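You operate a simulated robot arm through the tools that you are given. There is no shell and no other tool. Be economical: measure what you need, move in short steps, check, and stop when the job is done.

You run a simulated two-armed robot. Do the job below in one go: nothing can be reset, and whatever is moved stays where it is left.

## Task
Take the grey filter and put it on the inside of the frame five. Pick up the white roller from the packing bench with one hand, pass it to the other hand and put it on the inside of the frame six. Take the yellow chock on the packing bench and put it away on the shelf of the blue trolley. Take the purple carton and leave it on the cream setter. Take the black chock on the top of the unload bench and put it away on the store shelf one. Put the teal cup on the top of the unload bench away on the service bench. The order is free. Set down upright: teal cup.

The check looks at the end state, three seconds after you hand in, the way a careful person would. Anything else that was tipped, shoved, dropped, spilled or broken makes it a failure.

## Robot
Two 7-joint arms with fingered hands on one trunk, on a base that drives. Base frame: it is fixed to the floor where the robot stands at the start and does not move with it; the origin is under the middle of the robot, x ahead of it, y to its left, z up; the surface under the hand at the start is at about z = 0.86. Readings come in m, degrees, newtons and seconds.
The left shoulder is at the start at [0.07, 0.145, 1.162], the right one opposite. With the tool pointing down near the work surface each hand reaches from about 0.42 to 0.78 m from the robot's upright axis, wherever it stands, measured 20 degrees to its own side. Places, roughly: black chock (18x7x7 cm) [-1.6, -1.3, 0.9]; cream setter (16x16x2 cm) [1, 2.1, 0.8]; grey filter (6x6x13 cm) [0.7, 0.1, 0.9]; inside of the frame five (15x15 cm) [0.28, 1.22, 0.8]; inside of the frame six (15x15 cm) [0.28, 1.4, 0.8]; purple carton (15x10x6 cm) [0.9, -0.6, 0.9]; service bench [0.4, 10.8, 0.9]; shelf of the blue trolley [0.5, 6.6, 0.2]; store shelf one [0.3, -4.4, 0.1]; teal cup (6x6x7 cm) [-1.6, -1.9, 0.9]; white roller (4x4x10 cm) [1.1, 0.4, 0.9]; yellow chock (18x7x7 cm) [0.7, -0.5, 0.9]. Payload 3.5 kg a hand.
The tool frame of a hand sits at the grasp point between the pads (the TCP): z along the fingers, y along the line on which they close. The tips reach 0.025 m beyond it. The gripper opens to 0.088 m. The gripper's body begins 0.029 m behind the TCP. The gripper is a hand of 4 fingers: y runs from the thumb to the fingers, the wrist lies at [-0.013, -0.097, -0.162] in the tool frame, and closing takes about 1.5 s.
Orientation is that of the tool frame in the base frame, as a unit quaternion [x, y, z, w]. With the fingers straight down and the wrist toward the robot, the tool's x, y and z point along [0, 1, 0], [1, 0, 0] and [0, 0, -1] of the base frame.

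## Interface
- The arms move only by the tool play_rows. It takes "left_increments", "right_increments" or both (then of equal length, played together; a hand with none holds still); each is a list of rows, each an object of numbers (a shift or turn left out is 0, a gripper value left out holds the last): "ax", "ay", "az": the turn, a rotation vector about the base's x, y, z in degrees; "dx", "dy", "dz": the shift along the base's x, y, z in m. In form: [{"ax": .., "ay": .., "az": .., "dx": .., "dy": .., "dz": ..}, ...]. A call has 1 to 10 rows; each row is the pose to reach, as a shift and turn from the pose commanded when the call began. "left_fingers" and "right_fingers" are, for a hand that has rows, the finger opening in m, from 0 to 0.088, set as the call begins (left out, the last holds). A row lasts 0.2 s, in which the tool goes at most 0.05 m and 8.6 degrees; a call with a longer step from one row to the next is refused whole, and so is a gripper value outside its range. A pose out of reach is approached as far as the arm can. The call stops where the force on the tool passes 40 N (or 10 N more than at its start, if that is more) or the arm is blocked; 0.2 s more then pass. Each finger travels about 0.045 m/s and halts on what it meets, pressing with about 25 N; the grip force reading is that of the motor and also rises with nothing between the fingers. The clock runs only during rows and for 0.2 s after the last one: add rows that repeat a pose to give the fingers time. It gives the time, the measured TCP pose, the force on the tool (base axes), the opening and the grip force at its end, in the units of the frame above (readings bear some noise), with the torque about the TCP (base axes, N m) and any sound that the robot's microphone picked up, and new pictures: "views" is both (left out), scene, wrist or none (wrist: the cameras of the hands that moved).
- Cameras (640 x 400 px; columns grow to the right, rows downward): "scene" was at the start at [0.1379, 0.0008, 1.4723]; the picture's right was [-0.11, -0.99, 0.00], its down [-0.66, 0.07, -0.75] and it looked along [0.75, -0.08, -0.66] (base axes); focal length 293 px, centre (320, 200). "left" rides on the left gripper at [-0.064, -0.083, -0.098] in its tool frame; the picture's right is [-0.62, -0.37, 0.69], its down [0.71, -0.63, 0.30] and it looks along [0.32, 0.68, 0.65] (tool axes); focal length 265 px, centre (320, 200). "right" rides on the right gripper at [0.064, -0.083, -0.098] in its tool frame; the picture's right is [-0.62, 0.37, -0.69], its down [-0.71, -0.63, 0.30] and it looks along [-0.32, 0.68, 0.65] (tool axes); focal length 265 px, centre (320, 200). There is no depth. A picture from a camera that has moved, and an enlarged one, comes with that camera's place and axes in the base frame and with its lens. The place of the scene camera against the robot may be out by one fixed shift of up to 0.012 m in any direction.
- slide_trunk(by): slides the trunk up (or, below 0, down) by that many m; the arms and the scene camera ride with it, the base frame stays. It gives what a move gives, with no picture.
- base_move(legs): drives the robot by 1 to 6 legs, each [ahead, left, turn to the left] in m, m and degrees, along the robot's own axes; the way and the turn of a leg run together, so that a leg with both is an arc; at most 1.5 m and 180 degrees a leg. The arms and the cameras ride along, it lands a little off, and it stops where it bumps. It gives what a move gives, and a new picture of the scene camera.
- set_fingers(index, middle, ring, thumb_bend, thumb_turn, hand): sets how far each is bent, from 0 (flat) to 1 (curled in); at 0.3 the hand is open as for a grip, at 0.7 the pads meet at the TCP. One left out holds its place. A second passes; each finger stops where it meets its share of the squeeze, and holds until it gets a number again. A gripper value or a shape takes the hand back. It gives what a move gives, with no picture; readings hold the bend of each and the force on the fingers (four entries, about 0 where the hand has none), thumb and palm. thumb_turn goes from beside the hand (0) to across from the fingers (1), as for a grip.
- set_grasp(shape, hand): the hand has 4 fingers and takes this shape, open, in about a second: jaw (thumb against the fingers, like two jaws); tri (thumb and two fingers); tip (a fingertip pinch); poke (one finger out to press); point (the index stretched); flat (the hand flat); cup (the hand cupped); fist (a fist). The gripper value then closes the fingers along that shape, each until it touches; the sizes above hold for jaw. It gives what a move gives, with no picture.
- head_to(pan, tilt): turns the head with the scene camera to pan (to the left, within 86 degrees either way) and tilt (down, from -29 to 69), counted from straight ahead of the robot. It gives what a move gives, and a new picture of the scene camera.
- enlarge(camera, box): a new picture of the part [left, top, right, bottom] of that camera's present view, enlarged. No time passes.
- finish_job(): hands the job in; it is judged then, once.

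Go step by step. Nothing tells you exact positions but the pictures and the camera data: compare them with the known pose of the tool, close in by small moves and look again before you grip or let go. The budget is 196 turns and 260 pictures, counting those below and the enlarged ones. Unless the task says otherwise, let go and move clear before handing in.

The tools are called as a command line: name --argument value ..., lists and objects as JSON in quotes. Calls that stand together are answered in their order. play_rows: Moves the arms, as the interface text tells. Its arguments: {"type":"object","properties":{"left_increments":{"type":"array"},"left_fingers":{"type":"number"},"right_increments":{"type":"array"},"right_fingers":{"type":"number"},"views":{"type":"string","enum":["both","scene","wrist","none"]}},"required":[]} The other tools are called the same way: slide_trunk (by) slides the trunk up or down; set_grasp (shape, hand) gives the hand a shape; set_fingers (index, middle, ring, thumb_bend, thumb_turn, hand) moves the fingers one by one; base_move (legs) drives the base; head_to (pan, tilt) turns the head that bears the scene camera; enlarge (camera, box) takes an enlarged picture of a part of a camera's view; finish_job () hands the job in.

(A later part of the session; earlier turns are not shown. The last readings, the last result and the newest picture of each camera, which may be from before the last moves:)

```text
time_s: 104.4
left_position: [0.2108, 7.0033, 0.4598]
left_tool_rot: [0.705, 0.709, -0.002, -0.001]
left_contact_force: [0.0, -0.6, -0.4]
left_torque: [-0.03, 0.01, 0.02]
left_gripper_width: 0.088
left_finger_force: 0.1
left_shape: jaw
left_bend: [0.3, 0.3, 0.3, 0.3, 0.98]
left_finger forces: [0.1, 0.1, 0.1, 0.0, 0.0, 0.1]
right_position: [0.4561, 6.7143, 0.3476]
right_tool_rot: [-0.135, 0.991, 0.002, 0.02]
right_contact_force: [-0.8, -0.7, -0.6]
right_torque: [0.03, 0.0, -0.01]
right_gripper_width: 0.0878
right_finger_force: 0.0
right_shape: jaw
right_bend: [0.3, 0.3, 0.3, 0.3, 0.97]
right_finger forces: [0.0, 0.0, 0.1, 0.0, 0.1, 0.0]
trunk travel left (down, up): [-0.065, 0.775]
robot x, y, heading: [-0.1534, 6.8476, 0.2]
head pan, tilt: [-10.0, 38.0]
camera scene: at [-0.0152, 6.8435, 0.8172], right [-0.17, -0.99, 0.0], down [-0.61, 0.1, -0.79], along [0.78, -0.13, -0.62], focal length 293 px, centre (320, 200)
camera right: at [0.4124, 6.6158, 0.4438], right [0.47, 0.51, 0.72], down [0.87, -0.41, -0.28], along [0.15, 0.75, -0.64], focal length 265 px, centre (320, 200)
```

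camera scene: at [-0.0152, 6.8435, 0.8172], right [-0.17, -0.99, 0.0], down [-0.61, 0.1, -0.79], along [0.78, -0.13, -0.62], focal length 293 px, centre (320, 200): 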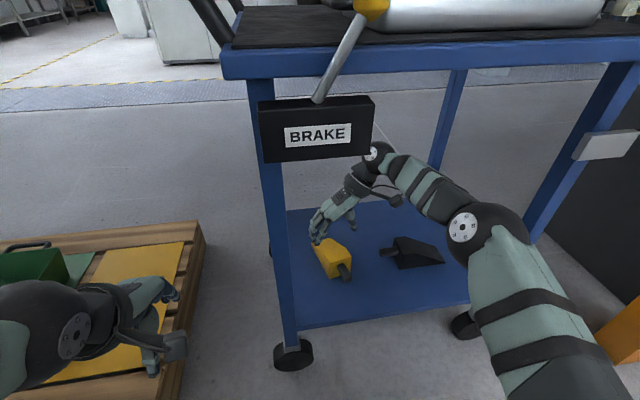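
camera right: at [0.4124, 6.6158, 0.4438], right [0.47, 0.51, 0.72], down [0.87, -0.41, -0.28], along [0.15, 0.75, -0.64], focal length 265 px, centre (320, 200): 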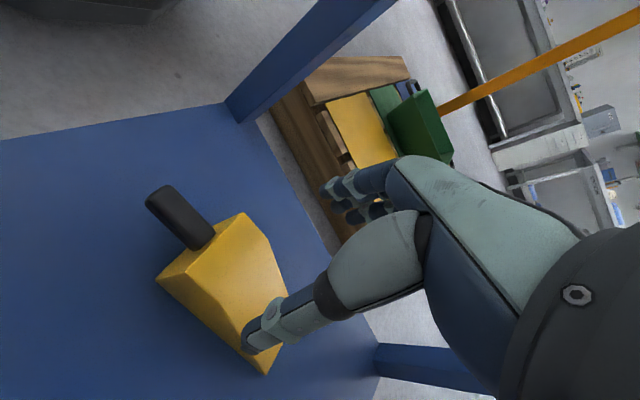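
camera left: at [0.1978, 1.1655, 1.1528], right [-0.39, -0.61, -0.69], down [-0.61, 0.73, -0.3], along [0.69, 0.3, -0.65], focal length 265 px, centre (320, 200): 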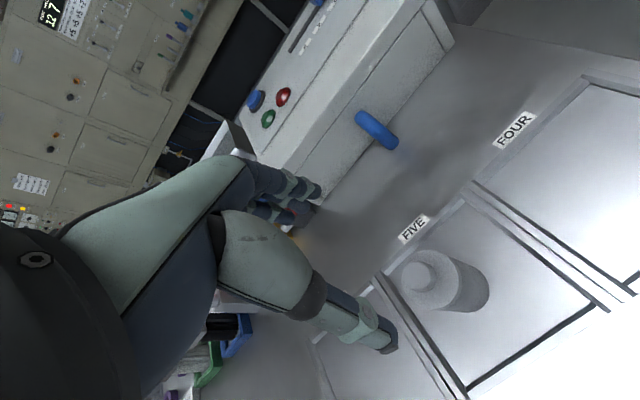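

Chock is stored. I withdraw, raise the trunk, and drive around the north of the pallet to get to the rear of the benches.

play_rows --right_increments '[{"dx": -0.05}, {"dx": -0.1}, {"dx": -0.15}, {"dx": -0.2}, {"dx": -0.25}, {"dx": -0.28}]' --views "none"

base_move --legs '[[-0.35, 0, 0]]'

slide_trunk --by 0.4

slide_trunk --by 0.26

base_move --legs '[[0, 0, 90], [1.3, 0, 0], [0.7, 0, 0], [0, 0, -90]]'

head_to --pan -20 --tilt 25

```text
time_s: 105.8
left_position: [0.2127, 7.0034, 0.4592]
left_tool_rot: [0.705, 0.71, -0.001, -0.001]
left_contact_force: [-0.6, -0.4, -0.7]
left_torque: [0.0, 0.02, 0.01]
left_gripper_width: 0.0876
left_finger_force: 0.2
left_shape: jaw
left_bend: [0.3, 0.3, 0.3, 0.3, 0.98]
left_finger forces: [0.0, 0.0, 0.0, 0.0, 0.1, 0.2]
right_position: [0.1779, 6.7149, 0.3426]
right_tool_rot: [-0.134, 0.991, 0.002, 0.02]
right_contact_force: [-0.5, -1.0, -0.2]
right_torque: [-0.01, 0.04, -0.02]
right_gripper_width: 0.0881
right_finger_force: 0.0
right_shape: jaw
right_bend: [0.3, 0.3, 0.3, 0.3, 0.97]
right_finger forces: [0.0, 0.0, 0.0, 0.0, 0.0, 0.0]
trunk travel left (down, up): [-0.065, 0.775]
robot x, y, heading: [-0.1544, 6.8464, 0.4]
head pan, tilt: [-10.0, 38.0]
```

```text
time_s: 108.1
left_position: [-0.1401, 7.0019, 0.4579]
left_tool_rot: [0.701, 0.713, -0.001, 0.0]
left_contact_force: [-0.4, 1.2, -0.9]
left_torque: [0.03, 0.01, 0.01]
left_gripper_width: 0.0876
left_finger_force: 0.1
left_shape: jaw
left_bend: [0.3, 0.3, 0.3, 0.3, 0.98]
left_finger forces: [0.0, 0.0, 0.0, 0.0, 0.1, 0.0]
right_position: [-0.1698, 6.7151, 0.3421]
right_tool_rot: [-0.14, 0.99, 0.002, 0.019]
right_contact_force: [0.6, -0.7, 0.1]
right_torque: [-0.01, 0.01, 0.01]
right_gripper_width: 0.0879
right_finger_force: 0.1
right_shape: jaw
right_bend: [0.3, 0.3, 0.3, 0.3, 0.97]
right_finger forces: [0.1, 0.0, 0.1, 0.0, 0.0, 0.0]
trunk travel left (down, up): [-0.065, 0.775]
robot x, y, heading: [-0.5047, 6.8437, 1.2]
head pan, tilt: [-10.0, 38.0]
camera scene: at [-0.3651, 6.8411, 0.8173], right [-0.16, -0.99, 0.0], down [-0.61, 0.1, -0.79], along [0.78, -0.12, -0.62], focal length 293 px, centre (320, 200)
```

scene: 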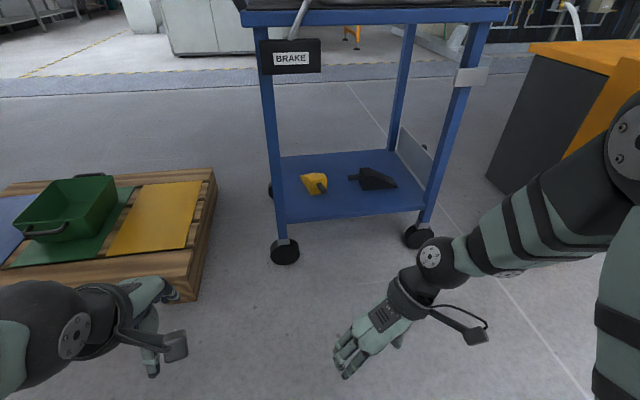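

```text
time_s: 111.9
left_position: [-0.1388, 7.0026, 0.8598]
left_tool_rot: [0.702, 0.712, -0.001, -0.001]
left_contact_force: [0.5, -0.6, 0.6]
left_torque: [-0.02, 0.02, -0.01]
left_gripper_width: 0.0876
left_finger_force: 0.0
left_shape: jaw
left_bend: [0.3, 0.3, 0.3, 0.3, 0.98]
left_finger forces: [0.0, 0.0, 0.0, 0.1, 0.1, 0.0]
right_position: [-0.1702, 6.7152, 0.7424]
right_tool_rot: [-0.139, 0.99, 0.002, 0.02]
right_contact_force: [-0.3, 0.9, 0.1]
right_torque: [0.01, -0.03, 0.01]
right_gripper_width: 0.088
right_finger_force: 0.1
right_shape: jaw
right_bend: [0.3, 0.3, 0.3, 0.3, 0.97]
right_finger forces: [0.0, 0.1, 0.0, 0.1, 0.0, 0.0]
trunk travel left (down, up): [-0.465, 0.375]
robot x, y, heading: [-0.5001, 6.8449, 0.7]
head pan, tilt: [-10.0, 38.0]
```

```text
time_s: 114.6
left_position: [-0.1394, 7.0025, 1.1191]
left_tool_rot: [0.702, 0.713, -0.001, 0.0]
left_contact_force: [-0.3, -1.0, 0.7]
left_torque: [0.03, -0.02, -0.01]
left_gripper_width: 0.0876
left_finger_force: 0.0
left_shape: jaw
left_bend: [0.3, 0.3, 0.3, 0.3, 0.98]
left_finger forces: [0.0, 0.0, 0.1, 0.0, 0.1, 0.0]
right_position: [-0.17, 6.7148, 1.0018]
right_tool_rot: [-0.139, 0.99, 0.004, 0.019]
right_contact_force: [0.5, 0.3, 0.3]
right_torque: [0.02, 0.01, 0.0]
right_gripper_width: 0.0882
right_finger_force: 0.1
right_shape: jaw
right_bend: [0.3, 0.3, 0.3, 0.3, 0.97]
right_finger forces: [0.0, 0.1, 0.0, 0.1, 0.0, 0.1]
trunk travel left (down, up): [-0.725, 0.115]
robot x, y, heading: [-0.5067, 6.8423, 0.7]
head pan, tilt: [-10.0, 38.0]
```

```text
time_s: 132.6
left_position: [-0.2967, 9.0356, 1.1194]
left_tool_rot: [0.699, 0.715, 0.0, -0.001]
left_contact_force: [-0.3, 0.0, 0.8]
left_torque: [0.03, -0.01, 0.01]
left_gripper_width: 0.0875
left_finger_force: 0.2
left_shape: jaw
left_bend: [0.3, 0.3, 0.3, 0.3, 0.98]
left_finger forces: [0.1, 0.0, 0.0, 0.0, 0.0, 0.0]
right_position: [-0.3261, 8.7487, 1.0012]
right_tool_rot: [-0.143, 0.99, 0.003, 0.02]
right_contact_force: [0.1, 0.3, 0.0]
right_torque: [0.04, -0.01, 0.01]
right_gripper_width: 0.088
right_finger_force: 0.1
right_shape: jaw
right_bend: [0.3, 0.3, 0.3, 0.3, 0.97]
right_finger forces: [0.0, 0.0, 0.0, 0.1, 0.1, 0.1]
trunk travel left (down, up): [-0.725, 0.115]
robot x, y, heading: [-0.6631, 8.8713, 1.2]
head pan, tilt: [-10.0, 38.0]
camera scene: at [-0.5218, 8.8732, 1.4773], right [-0.15, -0.99, 0.0], down [-0.61, 0.09, -0.79], along [0.78, -0.12, -0.62], focal length 293 px, centre (320, 200)
```

scene: 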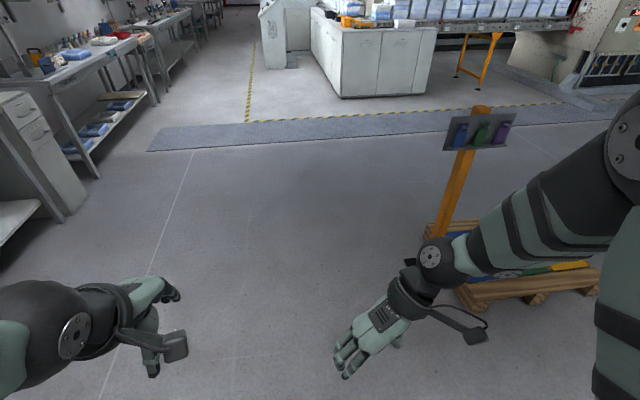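

```text
time_s: 133.4
left_position: [-0.2959, 9.0363, 1.1188]
left_tool_rot: [0.699, 0.715, 0.0, -0.001]
left_contact_force: [-0.3, -0.1, -0.1]
left_torque: [-0.03, 0.02, -0.01]
left_gripper_width: 0.0875
left_finger_force: 0.2
left_shape: jaw
left_bend: [0.3, 0.3, 0.3, 0.3, 0.98]
left_finger forces: [0.1, 0.1, 0.0, 0.0, 0.2, 0.0]
right_position: [-0.3277, 8.7477, 1.0015]
right_tool_rot: [-0.143, 0.99, 0.003, 0.019]
right_contact_force: [-0.1, 0.2, 0.4]
right_torque: [0.02, 0.01, 0.01]
right_gripper_width: 0.0879
right_finger_force: 0.0
right_shape: jaw
right_bend: [0.3, 0.3, 0.3, 0.3, 0.97]
right_finger forces: [0.0, 0.0, 0.0, 0.0, 0.0, 0.1]
trunk travel left (down, up): [-0.725, 0.115]
robot x, y, heading: [-0.6587, 8.8762, 0.7]
head pan, tilt: [-20.0, 25.0]
camera scene: at [-0.5198, 8.8566, 1.4975], right [-0.32, -0.95, 0.0], down [-0.4, 0.14, -0.91], along [0.86, -0.29, -0.42], focal length 293 px, centre (320, 200)
```

scene: 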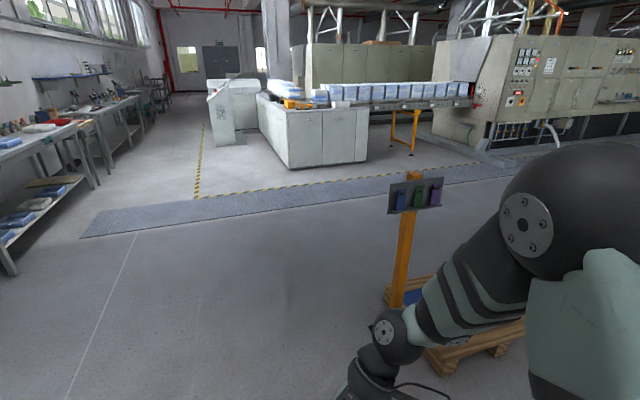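

base_move --legs '[[1.2, 0, 0], [1.2, 0, 0], [0, 0, -90]]'

head_to --pan 0 --tilt 15

```text
time_s: 148.9
left_position: [1.8822, 8.5675, 1.1195]
left_tool_rot: [1.0, 0.0, 0.0, -0.001]
left_contact_force: [0.6, 0.3, 0.6]
left_torque: [-0.01, 0.05, -0.01]
left_gripper_width: 0.0876
left_finger_force: 0.0
left_shape: jaw
left_bend: [0.3, 0.3, 0.3, 0.3, 0.98]
left_finger forces: [0.0, 0.2, 0.0, 0.0, 0.0, 0.1]
right_position: [1.5955, 8.6033, 1.0029]
right_tool_rot: [0.608, 0.794, -0.013, 0.016]
right_contact_force: [-0.6, 0.5, -0.7]
right_torque: [-0.04, 0.01, -0.02]
right_gripper_width: 0.0878
right_finger_force: 0.1
right_shape: jaw
right_bend: [0.3, 0.3, 0.3, 0.3, 0.97]
right_finger forces: [0.1, 0.1, 0.1, 0.1, 0.0, 0.0]
trunk travel left (down, up): [-0.725, 0.115]
robot x, y, heading: [1.7246, 8.9329, -90.1]
head pan, tilt: [-20.0, 25.0]
camera scene: at [1.7009, 8.8086, 1.4976], right [-0.94, 0.34, 0.0], down [0.14, 0.4, -0.91], along [-0.31, -0.85, -0.42], focal length 293 px, centre (320, 200)
```

scene: 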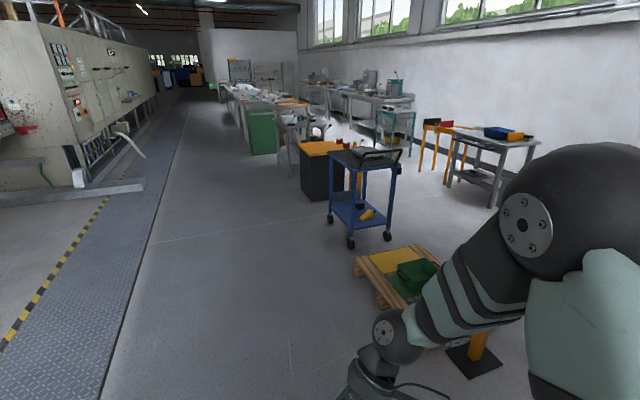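

```text
time_s: 149.8
left_position: [1.8832, 8.5685, 1.1194]
left_tool_rot: [1.0, 0.002, 0.0, -0.001]
left_contact_force: [0.6, -0.5, 1.0]
left_torque: [0.03, 0.0, 0.01]
left_gripper_width: 0.0878
left_finger_force: 0.0
left_shape: jaw
left_bend: [0.3, 0.3, 0.3, 0.3, 0.98]
left_finger forces: [0.0, 0.0, 0.0, 0.0, 0.0, 0.1]
right_position: [1.5944, 8.6032, 1.003]
right_tool_rot: [0.607, 0.795, -0.012, 0.016]
right_contact_force: [-0.3, -0.3, 0.2]
right_torque: [0.0, -0.01, 0.02]
right_gripper_width: 0.0881
right_finger_force: 0.0
right_shape: jaw
right_bend: [0.3, 0.3, 0.3, 0.3, 0.97]
right_finger forces: [0.1, 0.0, 0.0, 0.1, 0.0, 0.0]
trunk travel left (down, up): [-0.725, 0.115]
robot x, y, heading: [1.7323, 8.9334, -89.9]
head pan, tilt: [0.0, 15.0]
camera scene: at [1.7321, 8.8018, 1.5138], right [-1.0, 0.0, 0.0], down [0.0, 0.26, -0.97], along [0.0, -0.97, -0.26], focal length 293 px, centre (320, 200)
```

scene: 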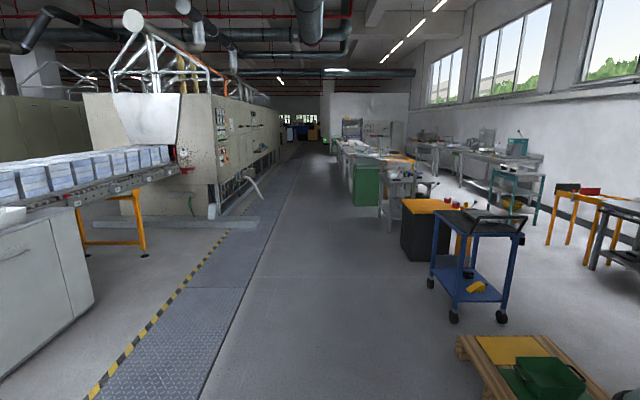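

The lane behind the benches is clear straight ahead. I drive south along it.

base_move --legs '[[1.45, 0, 0], [1.45, 0, 0], [1.45, 0, 0], [1.45, 0, 0]]'

head_to --pan -60 --tilt 30

```text
time_s: 177.3
left_position: [2.1687, 2.7886, 1.1196]
left_tool_rot: [1.0, 0.009, 0.0, 0.0]
left_contact_force: [0.7, -0.1, 1.0]
left_torque: [-0.01, 0.01, 0.01]
left_gripper_width: 0.0879
left_finger_force: 0.0
left_shape: jaw
left_bend: [0.3, 0.3, 0.3, 0.3, 0.98]
left_finger forces: [0.0, 0.0, 0.0, 0.0, 0.0, 0.1]
right_position: [1.8802, 2.8199, 1.0023]
right_tool_rot: [0.601, 0.799, -0.012, 0.017]
right_contact_force: [-0.3, 0.5, -0.8]
right_torque: [0.0, -0.04, 0.01]
right_gripper_width: 0.0875
right_finger_force: 0.0
right_shape: jaw
right_bend: [0.3, 0.3, 0.3, 0.3, 0.97]
right_finger forces: [0.0, 0.0, 0.1, 0.1, 0.1, 0.0]
trunk travel left (down, up): [-0.725, 0.115]
robot x, y, heading: [2.0077, 3.1539, -89.1]
head pan, tilt: [0.0, 15.0]
camera scene: at [2.0153, 3.0208, 1.5139], right [-1.0, -0.02, 0.0], down [0.0, 0.26, -0.97], along [0.02, -0.97, -0.26], focal length 293 px, centre (320, 200)
```

scene: 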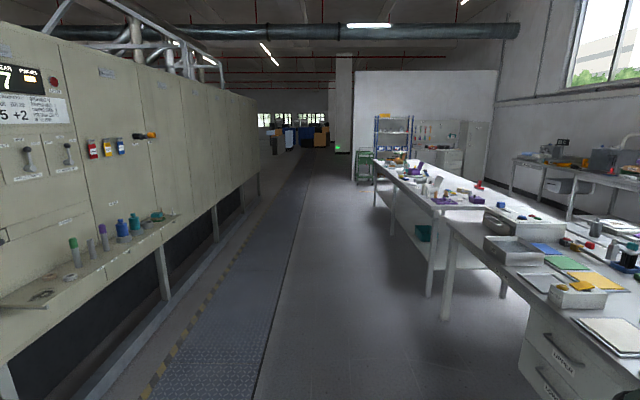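

```text
time_s: 178.6
left_position: [2.1675, 2.7874, 1.1199]
left_tool_rot: [1.0, 0.009, 0.0, -0.001]
left_contact_force: [0.2, -0.3, -0.1]
left_torque: [-0.01, -0.01, 0.01]
left_gripper_width: 0.0875
left_finger_force: 0.0
left_shape: jaw
left_bend: [0.3, 0.3, 0.3, 0.3, 0.98]
left_finger forces: [0.1, 0.0, 0.0, 0.0, 0.0, 0.1]
right_position: [1.8796, 2.8196, 1.0013]
right_tool_rot: [0.6, 0.799, -0.012, 0.016]
right_contact_force: [-0.2, -0.9, -0.2]
right_torque: [-0.04, 0.01, 0.0]
right_gripper_width: 0.0878
right_finger_force: 0.0
right_shape: jaw
right_bend: [0.3, 0.3, 0.3, 0.3, 0.97]
right_finger forces: [0.0, 0.0, 0.0, 0.1, 0.1, 0.0]
trunk travel left (down, up): [-0.725, 0.115]
robot x, y, heading: [2.0095, 3.1544, -89.1]
head pan, tilt: [-60.0, 30.0]
camera scene: at [1.9362, 3.0672, 1.4896], right [-0.51, 0.86, 0.0], down [0.43, 0.26, -0.87], along [-0.74, -0.45, -0.5], focal length 293 px, centre (320, 200)
```

scene: 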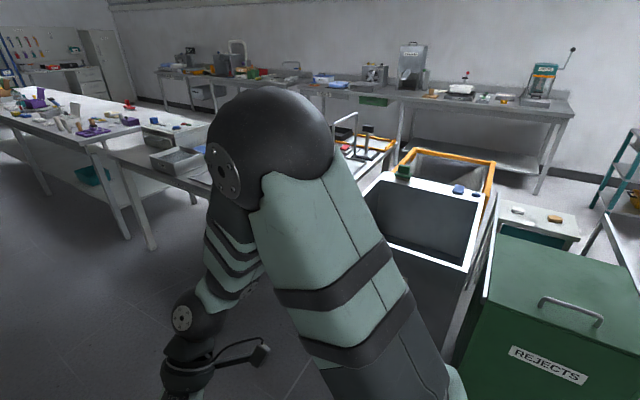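

base_move --legs '[[1.4, 0, 0], [1.45, 0, 0], [0, 0, -91]]'

head_to --pan 0 --tilt 35

```text
time_s: 196.3
left_position: [1.7826, 0.125, 1.1188]
left_tool_rot: [0.726, -0.688, 0.0, -0.001]
left_contact_force: [-0.6, 0.4, -0.2]
left_torque: [-0.01, 0.0, 0.0]
left_gripper_width: 0.0875
left_finger_force: 0.0
left_shape: jaw
left_bend: [0.3, 0.3, 0.3, 0.3, 0.98]
left_finger forces: [0.0, 0.0, 0.1, 0.1, 0.0, 0.0]
right_position: [1.8033, 0.4141, 1.0014]
right_tool_rot: [0.987, 0.157, -0.02, 0.003]
right_contact_force: [-0.4, -0.3, -1.0]
right_torque: [0.02, 0.0, 0.01]
right_gripper_width: 0.0879
right_finger_force: 0.1
right_shape: jaw
right_bend: [0.3, 0.3, 0.3, 0.3, 0.97]
right_finger forces: [0.0, 0.0, 0.0, 0.0, 0.0, 0.1]
trunk travel left (down, up): [-0.725, 0.115]
robot x, y, heading: [2.1425, 0.2962, -176.9]
head pan, tilt: [-60.0, 30.0]
camera scene: at [2.0464, 0.3805, 1.4896], right [0.84, 0.54, 0.0], down [0.27, -0.42, -0.87], along [-0.47, 0.73, -0.5], focal length 293 px, centre (320, 200)
```

scene: 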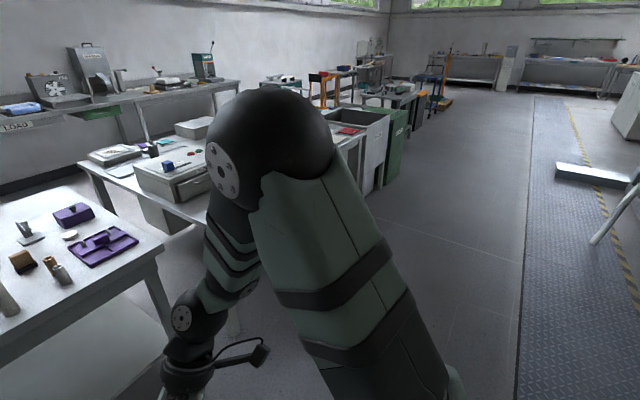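

```text
time_s: 197.6
left_position: [1.7826, 0.1258, 1.1199]
left_tool_rot: [0.725, -0.688, 0.0, 0.0]
left_contact_force: [0.3, -0.4, 0.2]
left_torque: [-0.02, 0.02, 0.0]
left_gripper_width: 0.0878
left_finger_force: 0.1
left_shape: jaw
left_bend: [0.3, 0.3, 0.3, 0.3, 0.98]
left_finger forces: [0.0, 0.0, 0.0, 0.1, 0.0, 0.0]
right_position: [1.8024, 0.4137, 1.0028]
right_tool_rot: [0.987, 0.157, -0.019, 0.003]
right_contact_force: [-0.3, 0.1, 0.1]
right_torque: [0.0, 0.01, -0.01]
right_gripper_width: 0.0879
right_finger_force: 0.1
right_shape: jaw
right_bend: [0.3, 0.3, 0.3, 0.3, 0.97]
right_finger forces: [0.0, 0.0, 0.0, 0.1, 0.0, 0.1]
trunk travel left (down, up): [-0.725, 0.115]
robot x, y, heading: [2.1416, 0.2972, -177.3]
head pan, tilt: [0.0, 35.0]
camera scene: at [2.0076, 0.3004, 1.4818], right [-0.05, 1.0, 0.0], down [0.57, 0.03, -0.82], along [-0.82, -0.04, -0.57], focal length 293 px, centre (320, 200)
```

scene: 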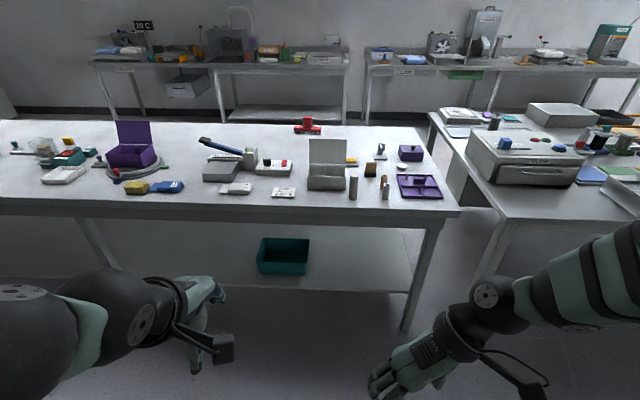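

enlarge --camera "scene" --box '[260, 110, 460, 230]'

enlarge --camera "scene" --box '[60, 100, 220, 210]'

```text
3.20 times, centred on (360, 170) of scene
camera zoom: at [2.0076, 0.3004, 1.4818], right [-0.05, 1.0, 0.0], down [0.57, 0.03, -0.82], along [-0.82, -0.04, -0.57], focal length 937 px, centre (192, 296)
```

zoom: 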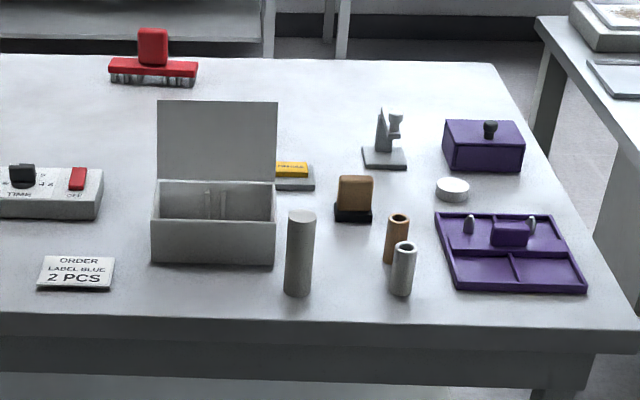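

```text
3.64 times, centred on (140, 155) of scene
camera zoom: at [2.0076, 0.3004, 1.4818], right [-0.05, 1.0, 0.0], down [0.57, 0.03, -0.82], along [-0.82, -0.04, -0.57], focal length 1064 px, centre (974, 364)
```

zoom: 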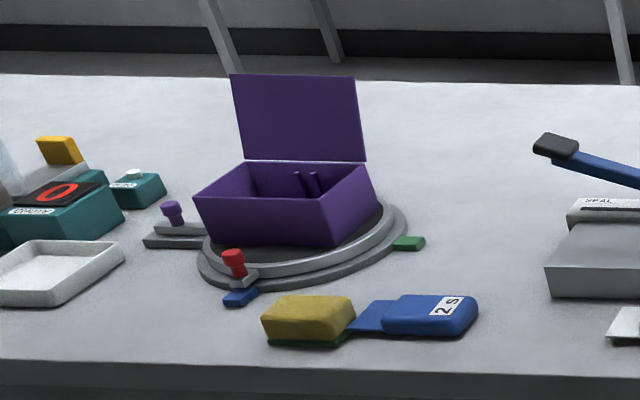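

The roller stands free at the rear edge next to the white box, and the purple carton is an open box on the turntable with its lid at the far side. I take the carton first with both hands, so I move in front of it.

base_move --legs '[[0, 0, -2.7], [0.2, 0.87, 0], [0.35, 0, 0]]'

head_to --pan 0 --tilt 48

```text
time_s: 204.5
left_position: [1.2229, -0.6954, 1.1192]
left_tool_rot: [0.707, -0.707, 0.0, 0.0]
left_contact_force: [-0.6, 0.2, -0.2]
left_torque: [0.04, -0.02, -0.01]
left_gripper_width: 0.0878
left_finger_force: 0.0
left_shape: jaw
left_bend: [0.3, 0.3, 0.3, 0.3, 0.98]
left_finger forces: [0.0, 0.0, 0.1, 0.0, 0.0, 0.0]
right_position: [1.2575, -0.4067, 1.0016]
right_tool_rot: [0.991, 0.131, -0.02, 0.002]
right_contact_force: [-0.5, 0.2, 0.3]
right_torque: [0.0, -0.01, 0.01]
right_gripper_width: 0.0877
right_finger_force: 0.0
right_shape: jaw
right_bend: [0.3, 0.3, 0.3, 0.3, 0.97]
right_finger forces: [0.0, 0.0, 0.0, 0.1, 0.0, 0.0]
trunk travel left (down, up): [-0.725, 0.115]
robot x, y, heading: [1.5876, -0.5422, 179.8]
head pan, tilt: [0.0, 35.0]
camera scene: at [1.4552, -0.5314, 1.482], right [0.0, 1.0, 0.0], down [0.57, 0.0, -0.82], along [-0.82, 0.0, -0.57], focal length 293 px, centre (320, 200)
```

scene: 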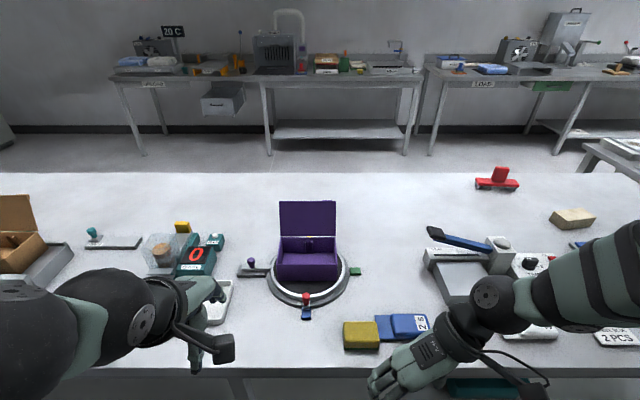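

```text
time_s: 205.2
left_position: [1.2198, -0.6945, 1.119]
left_tool_rot: [-0.707, 0.708, 0.0, 0.001]
left_contact_force: [-0.2, -0.4, 0.2]
left_torque: [-0.01, 0.0, -0.01]
left_gripper_width: 0.0875
left_finger_force: 0.1
left_shape: jaw
left_bend: [0.3, 0.3, 0.3, 0.3, 0.98]
left_finger forces: [0.1, 0.0, 0.0, 0.0, 0.0, 0.1]
right_position: [1.256, -0.4065, 1.0015]
right_tool_rot: [0.991, 0.131, -0.019, 0.003]
right_contact_force: [0.2, -0.9, -0.3]
right_torque: [0.0, -0.02, 0.02]
right_gripper_width: 0.0877
right_finger_force: 0.1
right_shape: jaw
right_bend: [0.3, 0.3, 0.3, 0.3, 0.97]
right_finger forces: [0.0, 0.0, 0.0, 0.0, 0.0, 0.0]
trunk travel left (down, up): [-0.725, 0.115]
robot x, y, heading: [1.5883, -0.5423, 180.0]
head pan, tilt: [0.0, 48.0]
camera scene: at [1.4624, -0.5314, 1.4628], right [0.0, 1.0, 0.0], down [0.74, 0.0, -0.67], along [-0.67, 0.0, -0.74], focal length 293 px, centre (320, 200)
```

scene: 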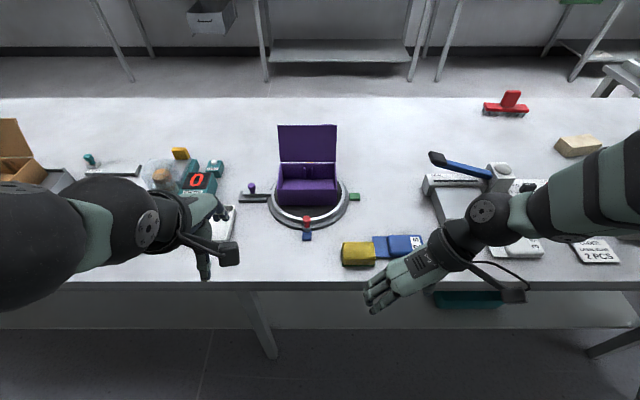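

enlarge --camera "scene" --box '[220, 110, 380, 250]'

```text
2.86 times, centred on (300, 180) of scene
camera zoom: at [1.4624, -0.5314, 1.4628], right [0.0, 1.0, 0.0], down [0.74, 0.0, -0.67], along [-0.67, 0.0, -0.74], focal length 836 px, centre (377, 257)
```

zoom: 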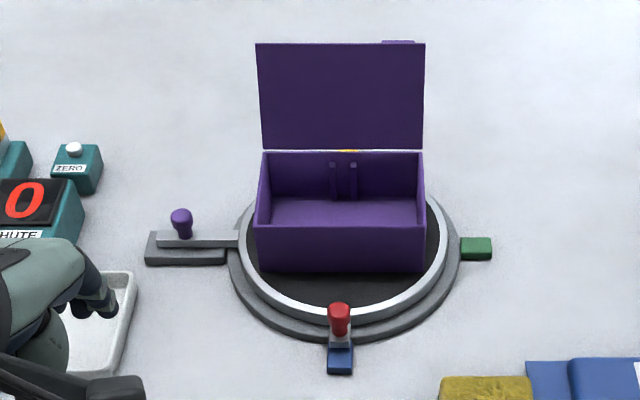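

The box is aligned with the bench: rim z≈0.94, x 0.856–0.955, y −0.639…−0.489. I'll pinch both end walls, fingers inside and thumbs outside; first move slightly nearer and turn the hands.

base_move --legs '[[0.04, 0.02, 0]]'

play_rows --left_increments '[{"az": -8.5}, {"az": -17}, {"az": -25.5, "dx": -0.02}, {"az": -34, "dx": -0.04}, {"az": -42.5, "dx": -0.07}, {"az": -51, "dx": -0.1}, {"az": -59.5, "dx": -0.13}, {"az": -68, "dx": -0.15, "dy": -0.01}, {"az": -76.5, "dx": -0.17, "dy": -0.02}, {"az": -85, "dx": -0.18, "dy": -0.03}]' --right_increments '[{"dz": 0.03}, {"dz": 0.06}, {"dz": 0.09}, {"dz": 0.11, "az": -4}, {"dz": 0.12, "az": -8, "dx": -0.02}, {"dz": 0.12, "az": -12, "dx": -0.05}, {"dz": 0.12, "az": -15, "dx": -0.08}, {"dz": 0.12, "az": -15, "dx": -0.11}, {"dz": 0.12, "az": -15, "dx": -0.15}, {"dz": 0.12, "az": -15, "dx": -0.18}]' --left_fingers 0.055 --right_fingers 0.055 --views "scene"

```text
time_s: 206.1
left_position: [1.1857, -0.7113, 1.1216]
left_tool_rot: [-0.706, 0.708, 0.001, -0.003]
left_contact_force: [-0.4, 0.3, 0.5]
left_torque: [-0.03, 0.02, 0.0]
left_gripper_width: 0.0875
left_finger_force: 0.0
left_shape: jaw
left_bend: [0.3, 0.3, 0.3, 0.3, 0.98]
left_finger forces: [0.0, 0.0, 0.0, 0.0, 0.0, 0.0]
right_position: [1.2211, -0.4234, 1.0028]
right_tool_rot: [0.991, 0.131, -0.022, 0.003]
right_contact_force: [0.3, 0.0, -0.9]
right_torque: [0.03, 0.0, 0.01]
right_gripper_width: 0.0878
right_finger_force: 0.0
right_shape: jaw
right_bend: [0.3, 0.3, 0.3, 0.3, 0.97]
right_finger forces: [0.0, 0.0, 0.0, 0.0, 0.0, 0.1]
trunk travel left (down, up): [-0.725, 0.115]
robot x, y, heading: [1.5496, -0.5575, 179.7]
head pan, tilt: [0.0, 48.0]
camera scene: at [1.4297, -0.5479, 1.4635], right [0.0, 1.0, 0.0], down [0.74, 0.0, -0.67], along [-0.67, 0.0, -0.74], focal length 293 px, centre (320, 200)
```

scene: 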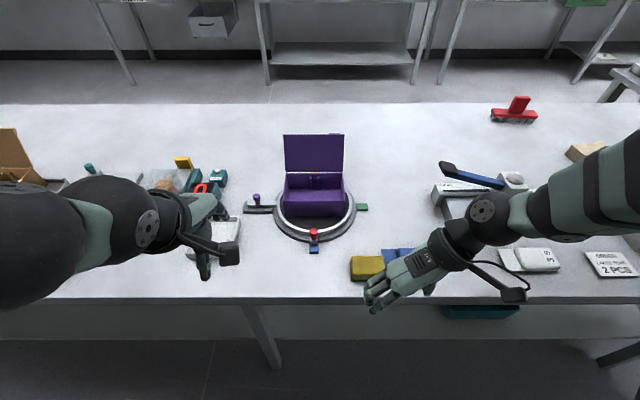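

```text
time_s: 208.3
left_position: [0.9987, -0.7444, 1.1178]
left_tool_rot: [-0.041, 0.999, -0.001, 0.002]
left_contact_force: [0.2, 0.5, 0.0]
left_torque: [0.04, -0.02, 0.02]
left_gripper_width: 0.0552
left_finger_force: 0.1
left_shape: jaw
left_bend: [0.28, 0.39, 0.36, 0.63, 1.0]
left_finger forces: [0.0, 0.0, 0.0, 0.1, 0.0, 0.0]
right_position: [1.0347, -0.4274, 1.1201]
right_tool_rot: [1.0, 0.0, -0.019, 0.0]
right_contact_force: [1.0, -0.9, 1.2]
right_torque: [-0.01, -0.04, -0.01]
right_gripper_width: 0.0555
right_finger_force: 0.0
right_shape: jaw
right_bend: [0.28, 0.39, 0.36, 0.63, 1.0]
right_finger forces: [0.1, 0.0, 0.0, 0.0, 0.1, 0.0]
trunk travel left (down, up): [-0.725, 0.115]
robot x, y, heading: [1.5517, -0.5606, 180.0]
head pan, tilt: [0.0, 48.0]
camera scene: at [1.4201, -0.5511, 1.4625], right [0.0, 1.0, 0.0], down [0.74, 0.0, -0.67], along [-0.67, 0.0, -0.74], focal length 293 px, centre (320, 200)
```

scene: 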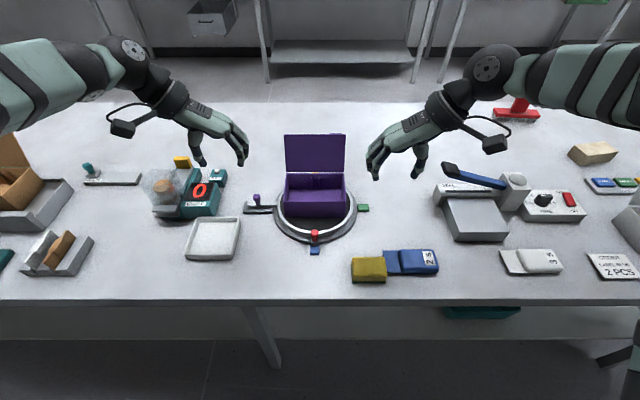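

set_fingers --hand "left" --index 0.42 --middle 0.42 --ring 0.42 --thumb_bend 0.45 --thumb_turn 1.0

set_fingers --hand "right" --index 0.42 --middle 0.42 --ring 0.42 --thumb_bend 0.45 --thumb_turn 1.0

play_rows --left_increments '[{"dx": -0.03, "dy": 0.03, "az": -2}, {"dx": -0.06, "dy": 0.06, "az": -4}, {"dx": -0.09, "dy": 0.09, "az": -4.7, "dz": -0.02}, {"dx": -0.1, "dy": 0.105, "az": -4.7, "dz": -0.05}, {"dx": -0.1, "dy": 0.105, "az": -4.7, "dz": -0.08}]' --right_increments '[{"dx": -0.04, "dy": -0.01}, {"dx": -0.08, "dy": -0.03}, {"dx": -0.12, "dy": -0.05, "dz": -0.02}, {"dx": -0.135, "dy": -0.0616, "dz": -0.05}, {"dx": -0.135, "dy": -0.0616, "dz": -0.08}]'

```text
time_s: 209.3
left_position: [1.0, -0.7429, 1.1204]
left_tool_rot: [-0.043, 0.999, 0.0, 0.0]
left_contact_force: [0.2, 0.7, -0.5]
left_torque: [-0.02, 0.0, 0.0]
left_gripper_width: 0.0555
left_finger_force: 0.1
left_shape: fingers
left_bend: [0.42, 0.42, 0.42, 0.45, 0.99]
left_finger forces: [0.0, 0.0, 0.0, 0.0, 0.0, 0.1]
right_position: [1.0374, -0.428, 1.1202]
right_tool_rot: [1.0, 0.0, -0.021, 0.0]
right_contact_force: [-0.4, 0.1, 1.2]
right_torque: [-0.02, 0.02, -0.02]
right_gripper_width: 0.0552
right_finger_force: 0.1
right_shape: jaw
right_bend: [0.28, 0.39, 0.36, 0.63, 1.0]
right_finger forces: [0.0, 0.1, 0.0, 0.0, 0.0, 0.1]
trunk travel left (down, up): [-0.725, 0.115]
robot x, y, heading: [1.5469, -0.5583, 179.9]
head pan, tilt: [0.0, 48.0]
```

```text
time_s: 210.3
left_position: [1.0008, -0.7441, 1.1217]
left_tool_rot: [-0.043, 0.999, 0.0, 0.0]
left_contact_force: [-0.6, 1.0, 0.1]
left_torque: [0.03, 0.01, -0.02]
left_gripper_width: 0.0554
left_finger_force: 0.0
left_shape: fingers
left_bend: [0.42, 0.42, 0.42, 0.45, 0.99]
left_finger forces: [0.1, 0.0, 0.0, 0.0, 0.0, 0.0]
right_position: [1.0387, -0.4274, 1.1207]
right_tool_rot: [1.0, 0.001, -0.019, 0.0]
right_contact_force: [0.1, -1.0, -0.8]
right_torque: [-0.03, -0.01, 0.02]
right_gripper_width: 0.0558
right_finger_force: 0.1
right_shape: fingers
right_bend: [0.42, 0.42, 0.42, 0.45, 0.99]
right_finger forces: [0.0, 0.0, 0.0, 0.0, 0.0, 0.0]
trunk travel left (down, up): [-0.725, 0.115]
robot x, y, heading: [1.5471, -0.5586, 180.0]
head pan, tilt: [0.0, 48.0]
```

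```text
time_s: 211.5
left_position: [0.9005, -0.639, 1.0416]
left_tool_rot: [-0.002, 1.0, 0.001, 0.0]
left_contact_force: [0.3, 0.7, -1.4]
left_torque: [0.03, -0.01, 0.03]
left_gripper_width: 0.0559
left_finger_force: 0.1
left_shape: fingers
left_bend: [0.42, 0.42, 0.42, 0.45, 0.99]
left_finger forces: [0.1, 0.1, 0.0, 0.0, 0.0, 0.0]
left hand out of reach, approached as far as the arm can: row 4
right_position: [0.9025, -0.488, 1.0431]
right_tool_rot: [1.0, 0.002, -0.019, 0.0]
right_contact_force: [0.3, -0.2, -0.1]
right_torque: [0.02, -0.02, 0.0]
right_gripper_width: 0.0558
right_finger_force: 0.0
right_shape: fingers
right_bend: [0.42, 0.42, 0.42, 0.45, 0.99]
right_finger forces: [0.0, 0.0, 0.0, 0.0, 0.1, 0.0]
trunk travel left (down, up): [-0.725, 0.115]
robot x, y, heading: [1.5489, -0.5605, 179.9]
head pan, tilt: [0.0, 48.0]
camera scene: at [1.4225, -0.5515, 1.4628], right [0.0, 1.0, 0.0], down [0.74, 0.0, -0.67], along [-0.67, 0.0, -0.74], focal length 293 px, centre (320, 200)
camera right: at [0.9699, -0.4059, 1.1395], right [-0.59, -0.37, 0.72], down [-0.73, 0.63, -0.28], along [-0.35, -0.68, -0.64], focal length 265 px, centre (320, 200)
camera left: at [0.9647, -0.7214, 1.1408], right [0.62, -0.37, -0.69], down [-0.71, -0.63, -0.31], along [-0.33, 0.68, -0.65], focal length 265 px, centre (320, 200)
```

scene: 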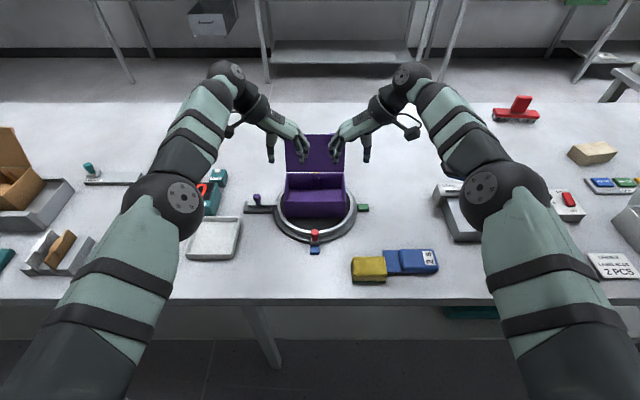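
right: 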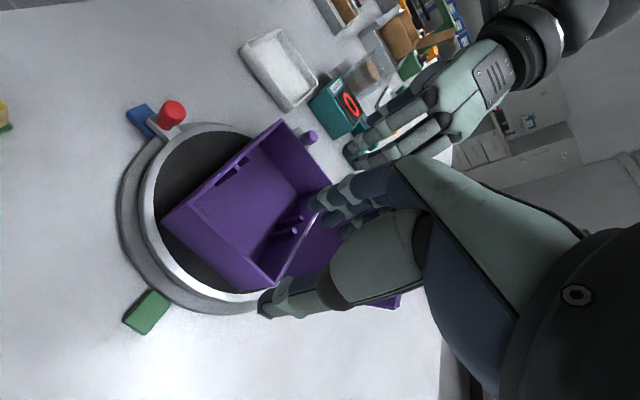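
left: 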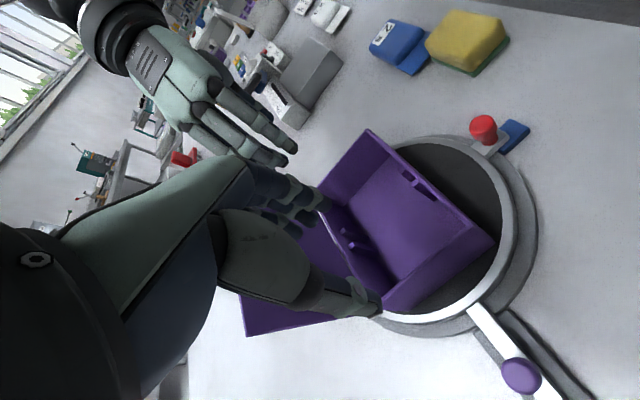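

enlarge --camera "left" --box '[300, 110, 540, 350]'

enlarge --camera "right" --box '[110, 90, 350, 330]'

```text
1.67 times, centred on (420, 230) of left
camera zoom: at [0.9647, -0.7214, 1.1408], right [0.62, -0.37, -0.69], down [-0.71, -0.63, -0.31], along [-0.33, 0.68, -0.65], focal length 442 px, centre (153, 150)
```

zoom: 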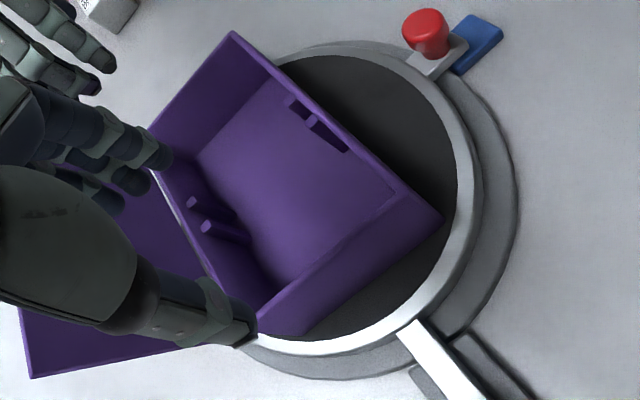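

```text
1.67 times, centred on (230, 210) of right
camera zoom: at [0.9699, -0.4059, 1.1395], right [-0.59, -0.37, 0.72], down [-0.73, 0.63, -0.28], along [-0.35, -0.68, -0.64], focal length 442 px, centre (470, 183)
```

zoom: 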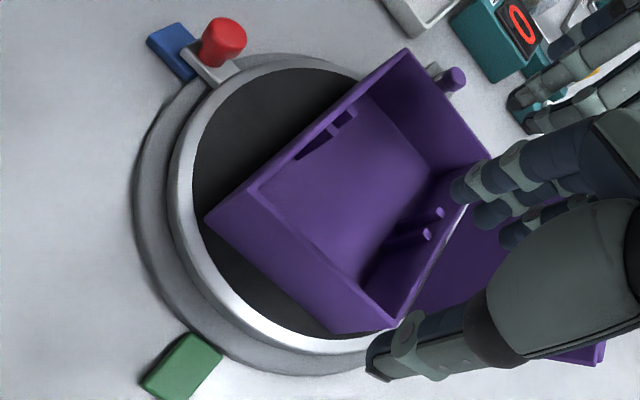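

The end walls are at y≈−0.645 and −0.501, so I adjust both hands slightly and descend most of the way.

play_rows --left_increments '[{"dy": -0.006}, {"dy": -0.006, "dz": -0.03}, {"dy": -0.006, "dz": -0.06}, {"dy": -0.006, "dz": -0.085}]' --right_increments '[{"dy": -0.013}, {"dy": -0.013, "dz": -0.03}, {"dy": -0.013, "dz": -0.06}, {"dy": -0.013, "dz": -0.085}]'

```text
time_s: 212.5
left_position: [0.9007, -0.6466, 0.9552]
left_tool_rot: [-0.002, 1.0, 0.0, 0.001]
left_contact_force: [-1.3, -0.3, -1.2]
left_torque: [0.03, 0.0, 0.01]
left_gripper_width: 0.0555
left_finger_force: 0.0
left_shape: fingers
left_bend: [0.42, 0.42, 0.42, 0.45, 0.99]
left_finger forces: [0.0, 0.1, 0.0, 0.1, 0.0, 0.0]
right_position: [0.9029, -0.5023, 0.9564]
right_tool_rot: [1.0, 0.001, -0.019, -0.001]
right_contact_force: [-0.2, 0.0, 0.3]
right_torque: [-0.02, -0.01, 0.03]
right_gripper_width: 0.0558
right_finger_force: 0.0
right_shape: fingers
right_bend: [0.42, 0.42, 0.42, 0.45, 0.99]
right_finger forces: [0.0, 0.0, 0.0, 0.0, 0.0, 0.0]
trunk travel left (down, up): [-0.725, 0.115]
robot x, y, heading: [1.5488, -0.56, 180.0]
head pan, tilt: [0.0, 48.0]
camera scene: at [1.4223, -0.5522, 1.4628], right [0.0, 1.0, 0.0], down [0.74, 0.0, -0.67], along [-0.67, 0.0, -0.74], focal length 293 px, centre (320, 200)
camera right: at [0.9708, -0.4191, 1.0523], right [-0.59, -0.37, 0.72], down [-0.73, 0.63, -0.28], along [-0.35, -0.68, -0.64], focal length 265 px, centre (320, 200)
camera left: at [0.9652, -0.7301, 1.0543], right [0.62, -0.37, -0.69], down [-0.71, -0.63, -0.31], along [-0.33, 0.68, -0.65], focal length 265 px, centre (320, 200)
```

scene: 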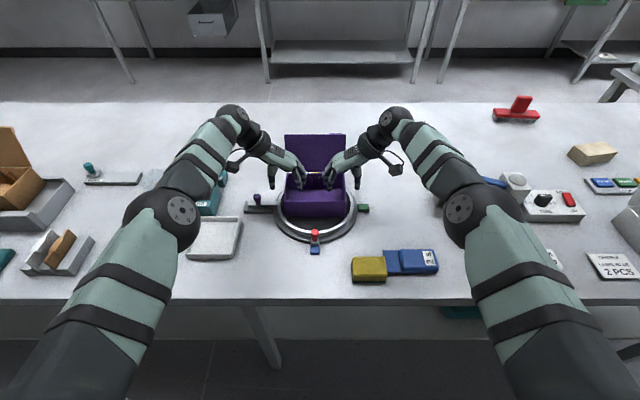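
right: 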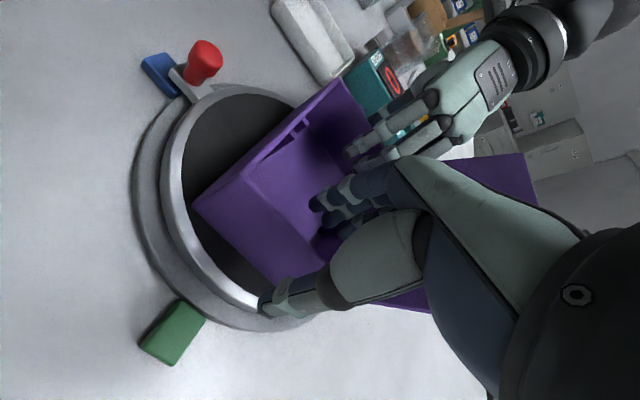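
left: 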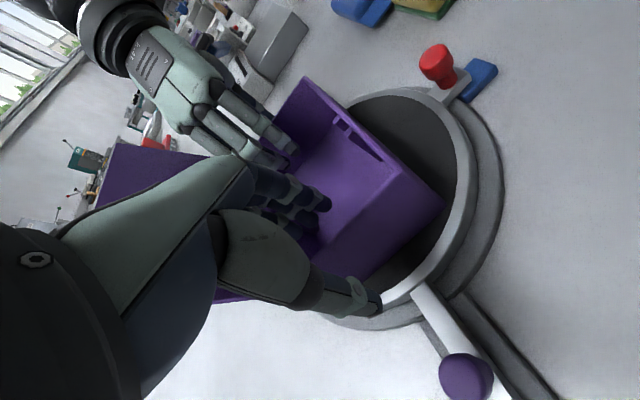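

Walls are between thumbs and fingers on both sides. I go down the last bit and close both hands.

play_rows --left_increments '[{"dx": 0.005, "dz": -0.015}, {"dx": 0.006, "dz": -0.028}, {"dx": 0.006, "dz": -0.032}]' --right_increments '[{"dx": 0.005, "dz": -0.015}, {"dx": 0.006, "dz": -0.028}, {"dx": 0.006, "dz": -0.033}]' --views "none"

play_rows --left_increments '[{"dz": 0}, {"dz": 0}, {"dz": 0}, {"dz": 0}, {"dz": 0}, {"dz": 0}, {"dz": 0}, {"dz": 0}]' --right_increments '[{"dz": 0}, {"dz": 0}, {"dz": 0}, {"dz": 0}, {"dz": 0}, {"dz": 0}, {"dz": 0}, {"dz": 0}]' --left_fingers 0.0 --right_fingers 0.0

```text
time_s: 213.3
left_position: [0.9065, -0.6457, 0.9233]
left_tool_rot: [-0.002, 1.0, 0.0, 0.0]
left_contact_force: [0.1, -0.4, 0.9]
left_torque: [0.0, 0.02, 0.0]
left_gripper_width: 0.0557
left_finger_force: 0.0
left_shape: fingers
left_bend: [0.42, 0.42, 0.42, 0.45, 0.99]
left_finger forces: [0.1, 0.1, 0.0, 0.0, 0.1, 0.0]
right_position: [0.9083, -0.5005, 0.9247]
right_tool_rot: [1.0, 0.001, -0.019, 0.001]
right_contact_force: [-0.5, 0.5, -0.6]
right_torque: [0.0, 0.01, -0.02]
right_gripper_width: 0.0558
right_finger_force: 0.0
right_shape: fingers
right_bend: [0.42, 0.42, 0.42, 0.45, 0.99]
right_finger forces: [0.1, 0.0, 0.0, 0.1, 0.1, 0.0]
trunk travel left (down, up): [-0.725, 0.115]
robot x, y, heading: [1.5474, -0.5601, 179.8]
head pan, tilt: [0.0, 48.0]
```

```text
time_s: 215.1
left_position: [0.9072, -0.6452, 0.9225]
left_tool_rot: [-0.002, 1.0, 0.0, -0.001]
left_contact_force: [-0.3, 0.4, -0.1]
left_torque: [-0.05, 0.01, -0.05]
left_gripper_width: 0.0001
left_finger_force: 24.8
left_shape: jaw
left_bend: [0.7, 0.7, 0.7, 0.7, 1.0]
left_finger forces: [12.4, 6.7, 3.0, 0.1, 22.2, 0.0]
right_position: [0.9075, -0.5013, 0.9246]
right_tool_rot: [1.0, 0.001, -0.02, -0.001]
right_contact_force: [0.0, 1.0, 0.4]
right_torque: [-0.03, 0.04, 0.08]
right_gripper_width: 0.0
right_finger_force: 25.2
right_shape: jaw
right_bend: [0.7, 0.7, 0.7, 0.7, 1.0]
right_finger forces: [12.6, 6.8, 2.9, 0.1, 22.4, 0.1]
trunk travel left (down, up): [-0.725, 0.115]
robot x, y, heading: [1.5479, -0.5674, 179.7]
head pan, tilt: [0.0, 48.0]
camera scene: at [1.4226, -0.5512, 1.4628], right [0.0, 1.0, 0.0], down [0.74, 0.0, -0.67], along [-0.67, 0.0, -0.74], focal length 293 px, centre (320, 200)
camera right: at [0.9759, -0.4185, 1.0208], right [-0.59, -0.37, 0.72], down [-0.73, 0.63, -0.28], along [-0.35, -0.68, -0.64], focal length 265 px, centre (320, 200)
camera left: at [0.9713, -0.7283, 1.0219], right [0.62, -0.37, -0.69], down [-0.71, -0.63, -0.3], along [-0.33, 0.68, -0.65], focal length 265 px, centre (320, 200)
```

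scene: 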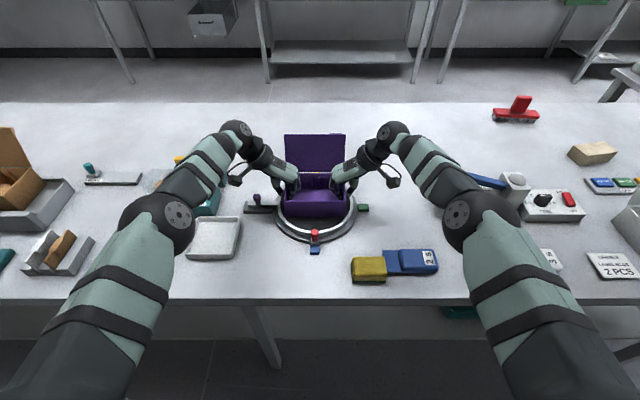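
right: 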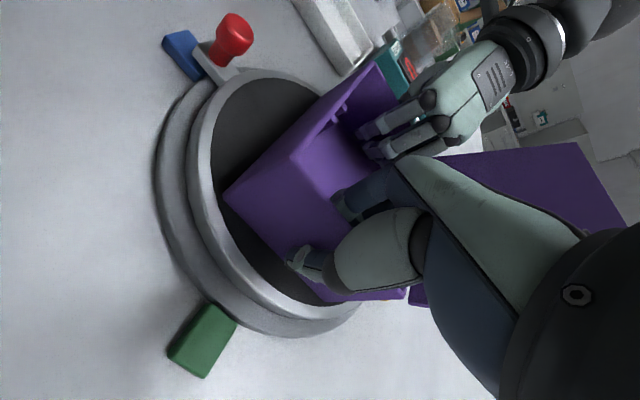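
left: 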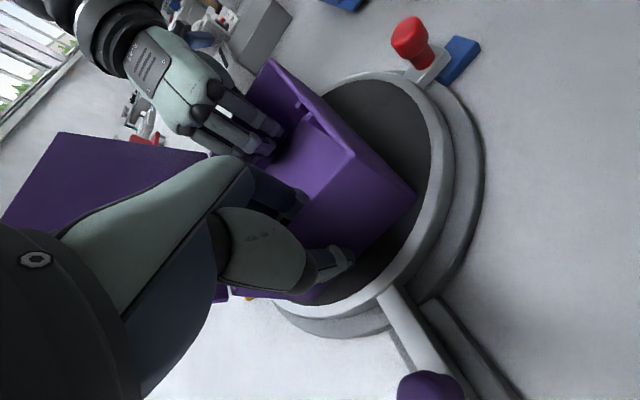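

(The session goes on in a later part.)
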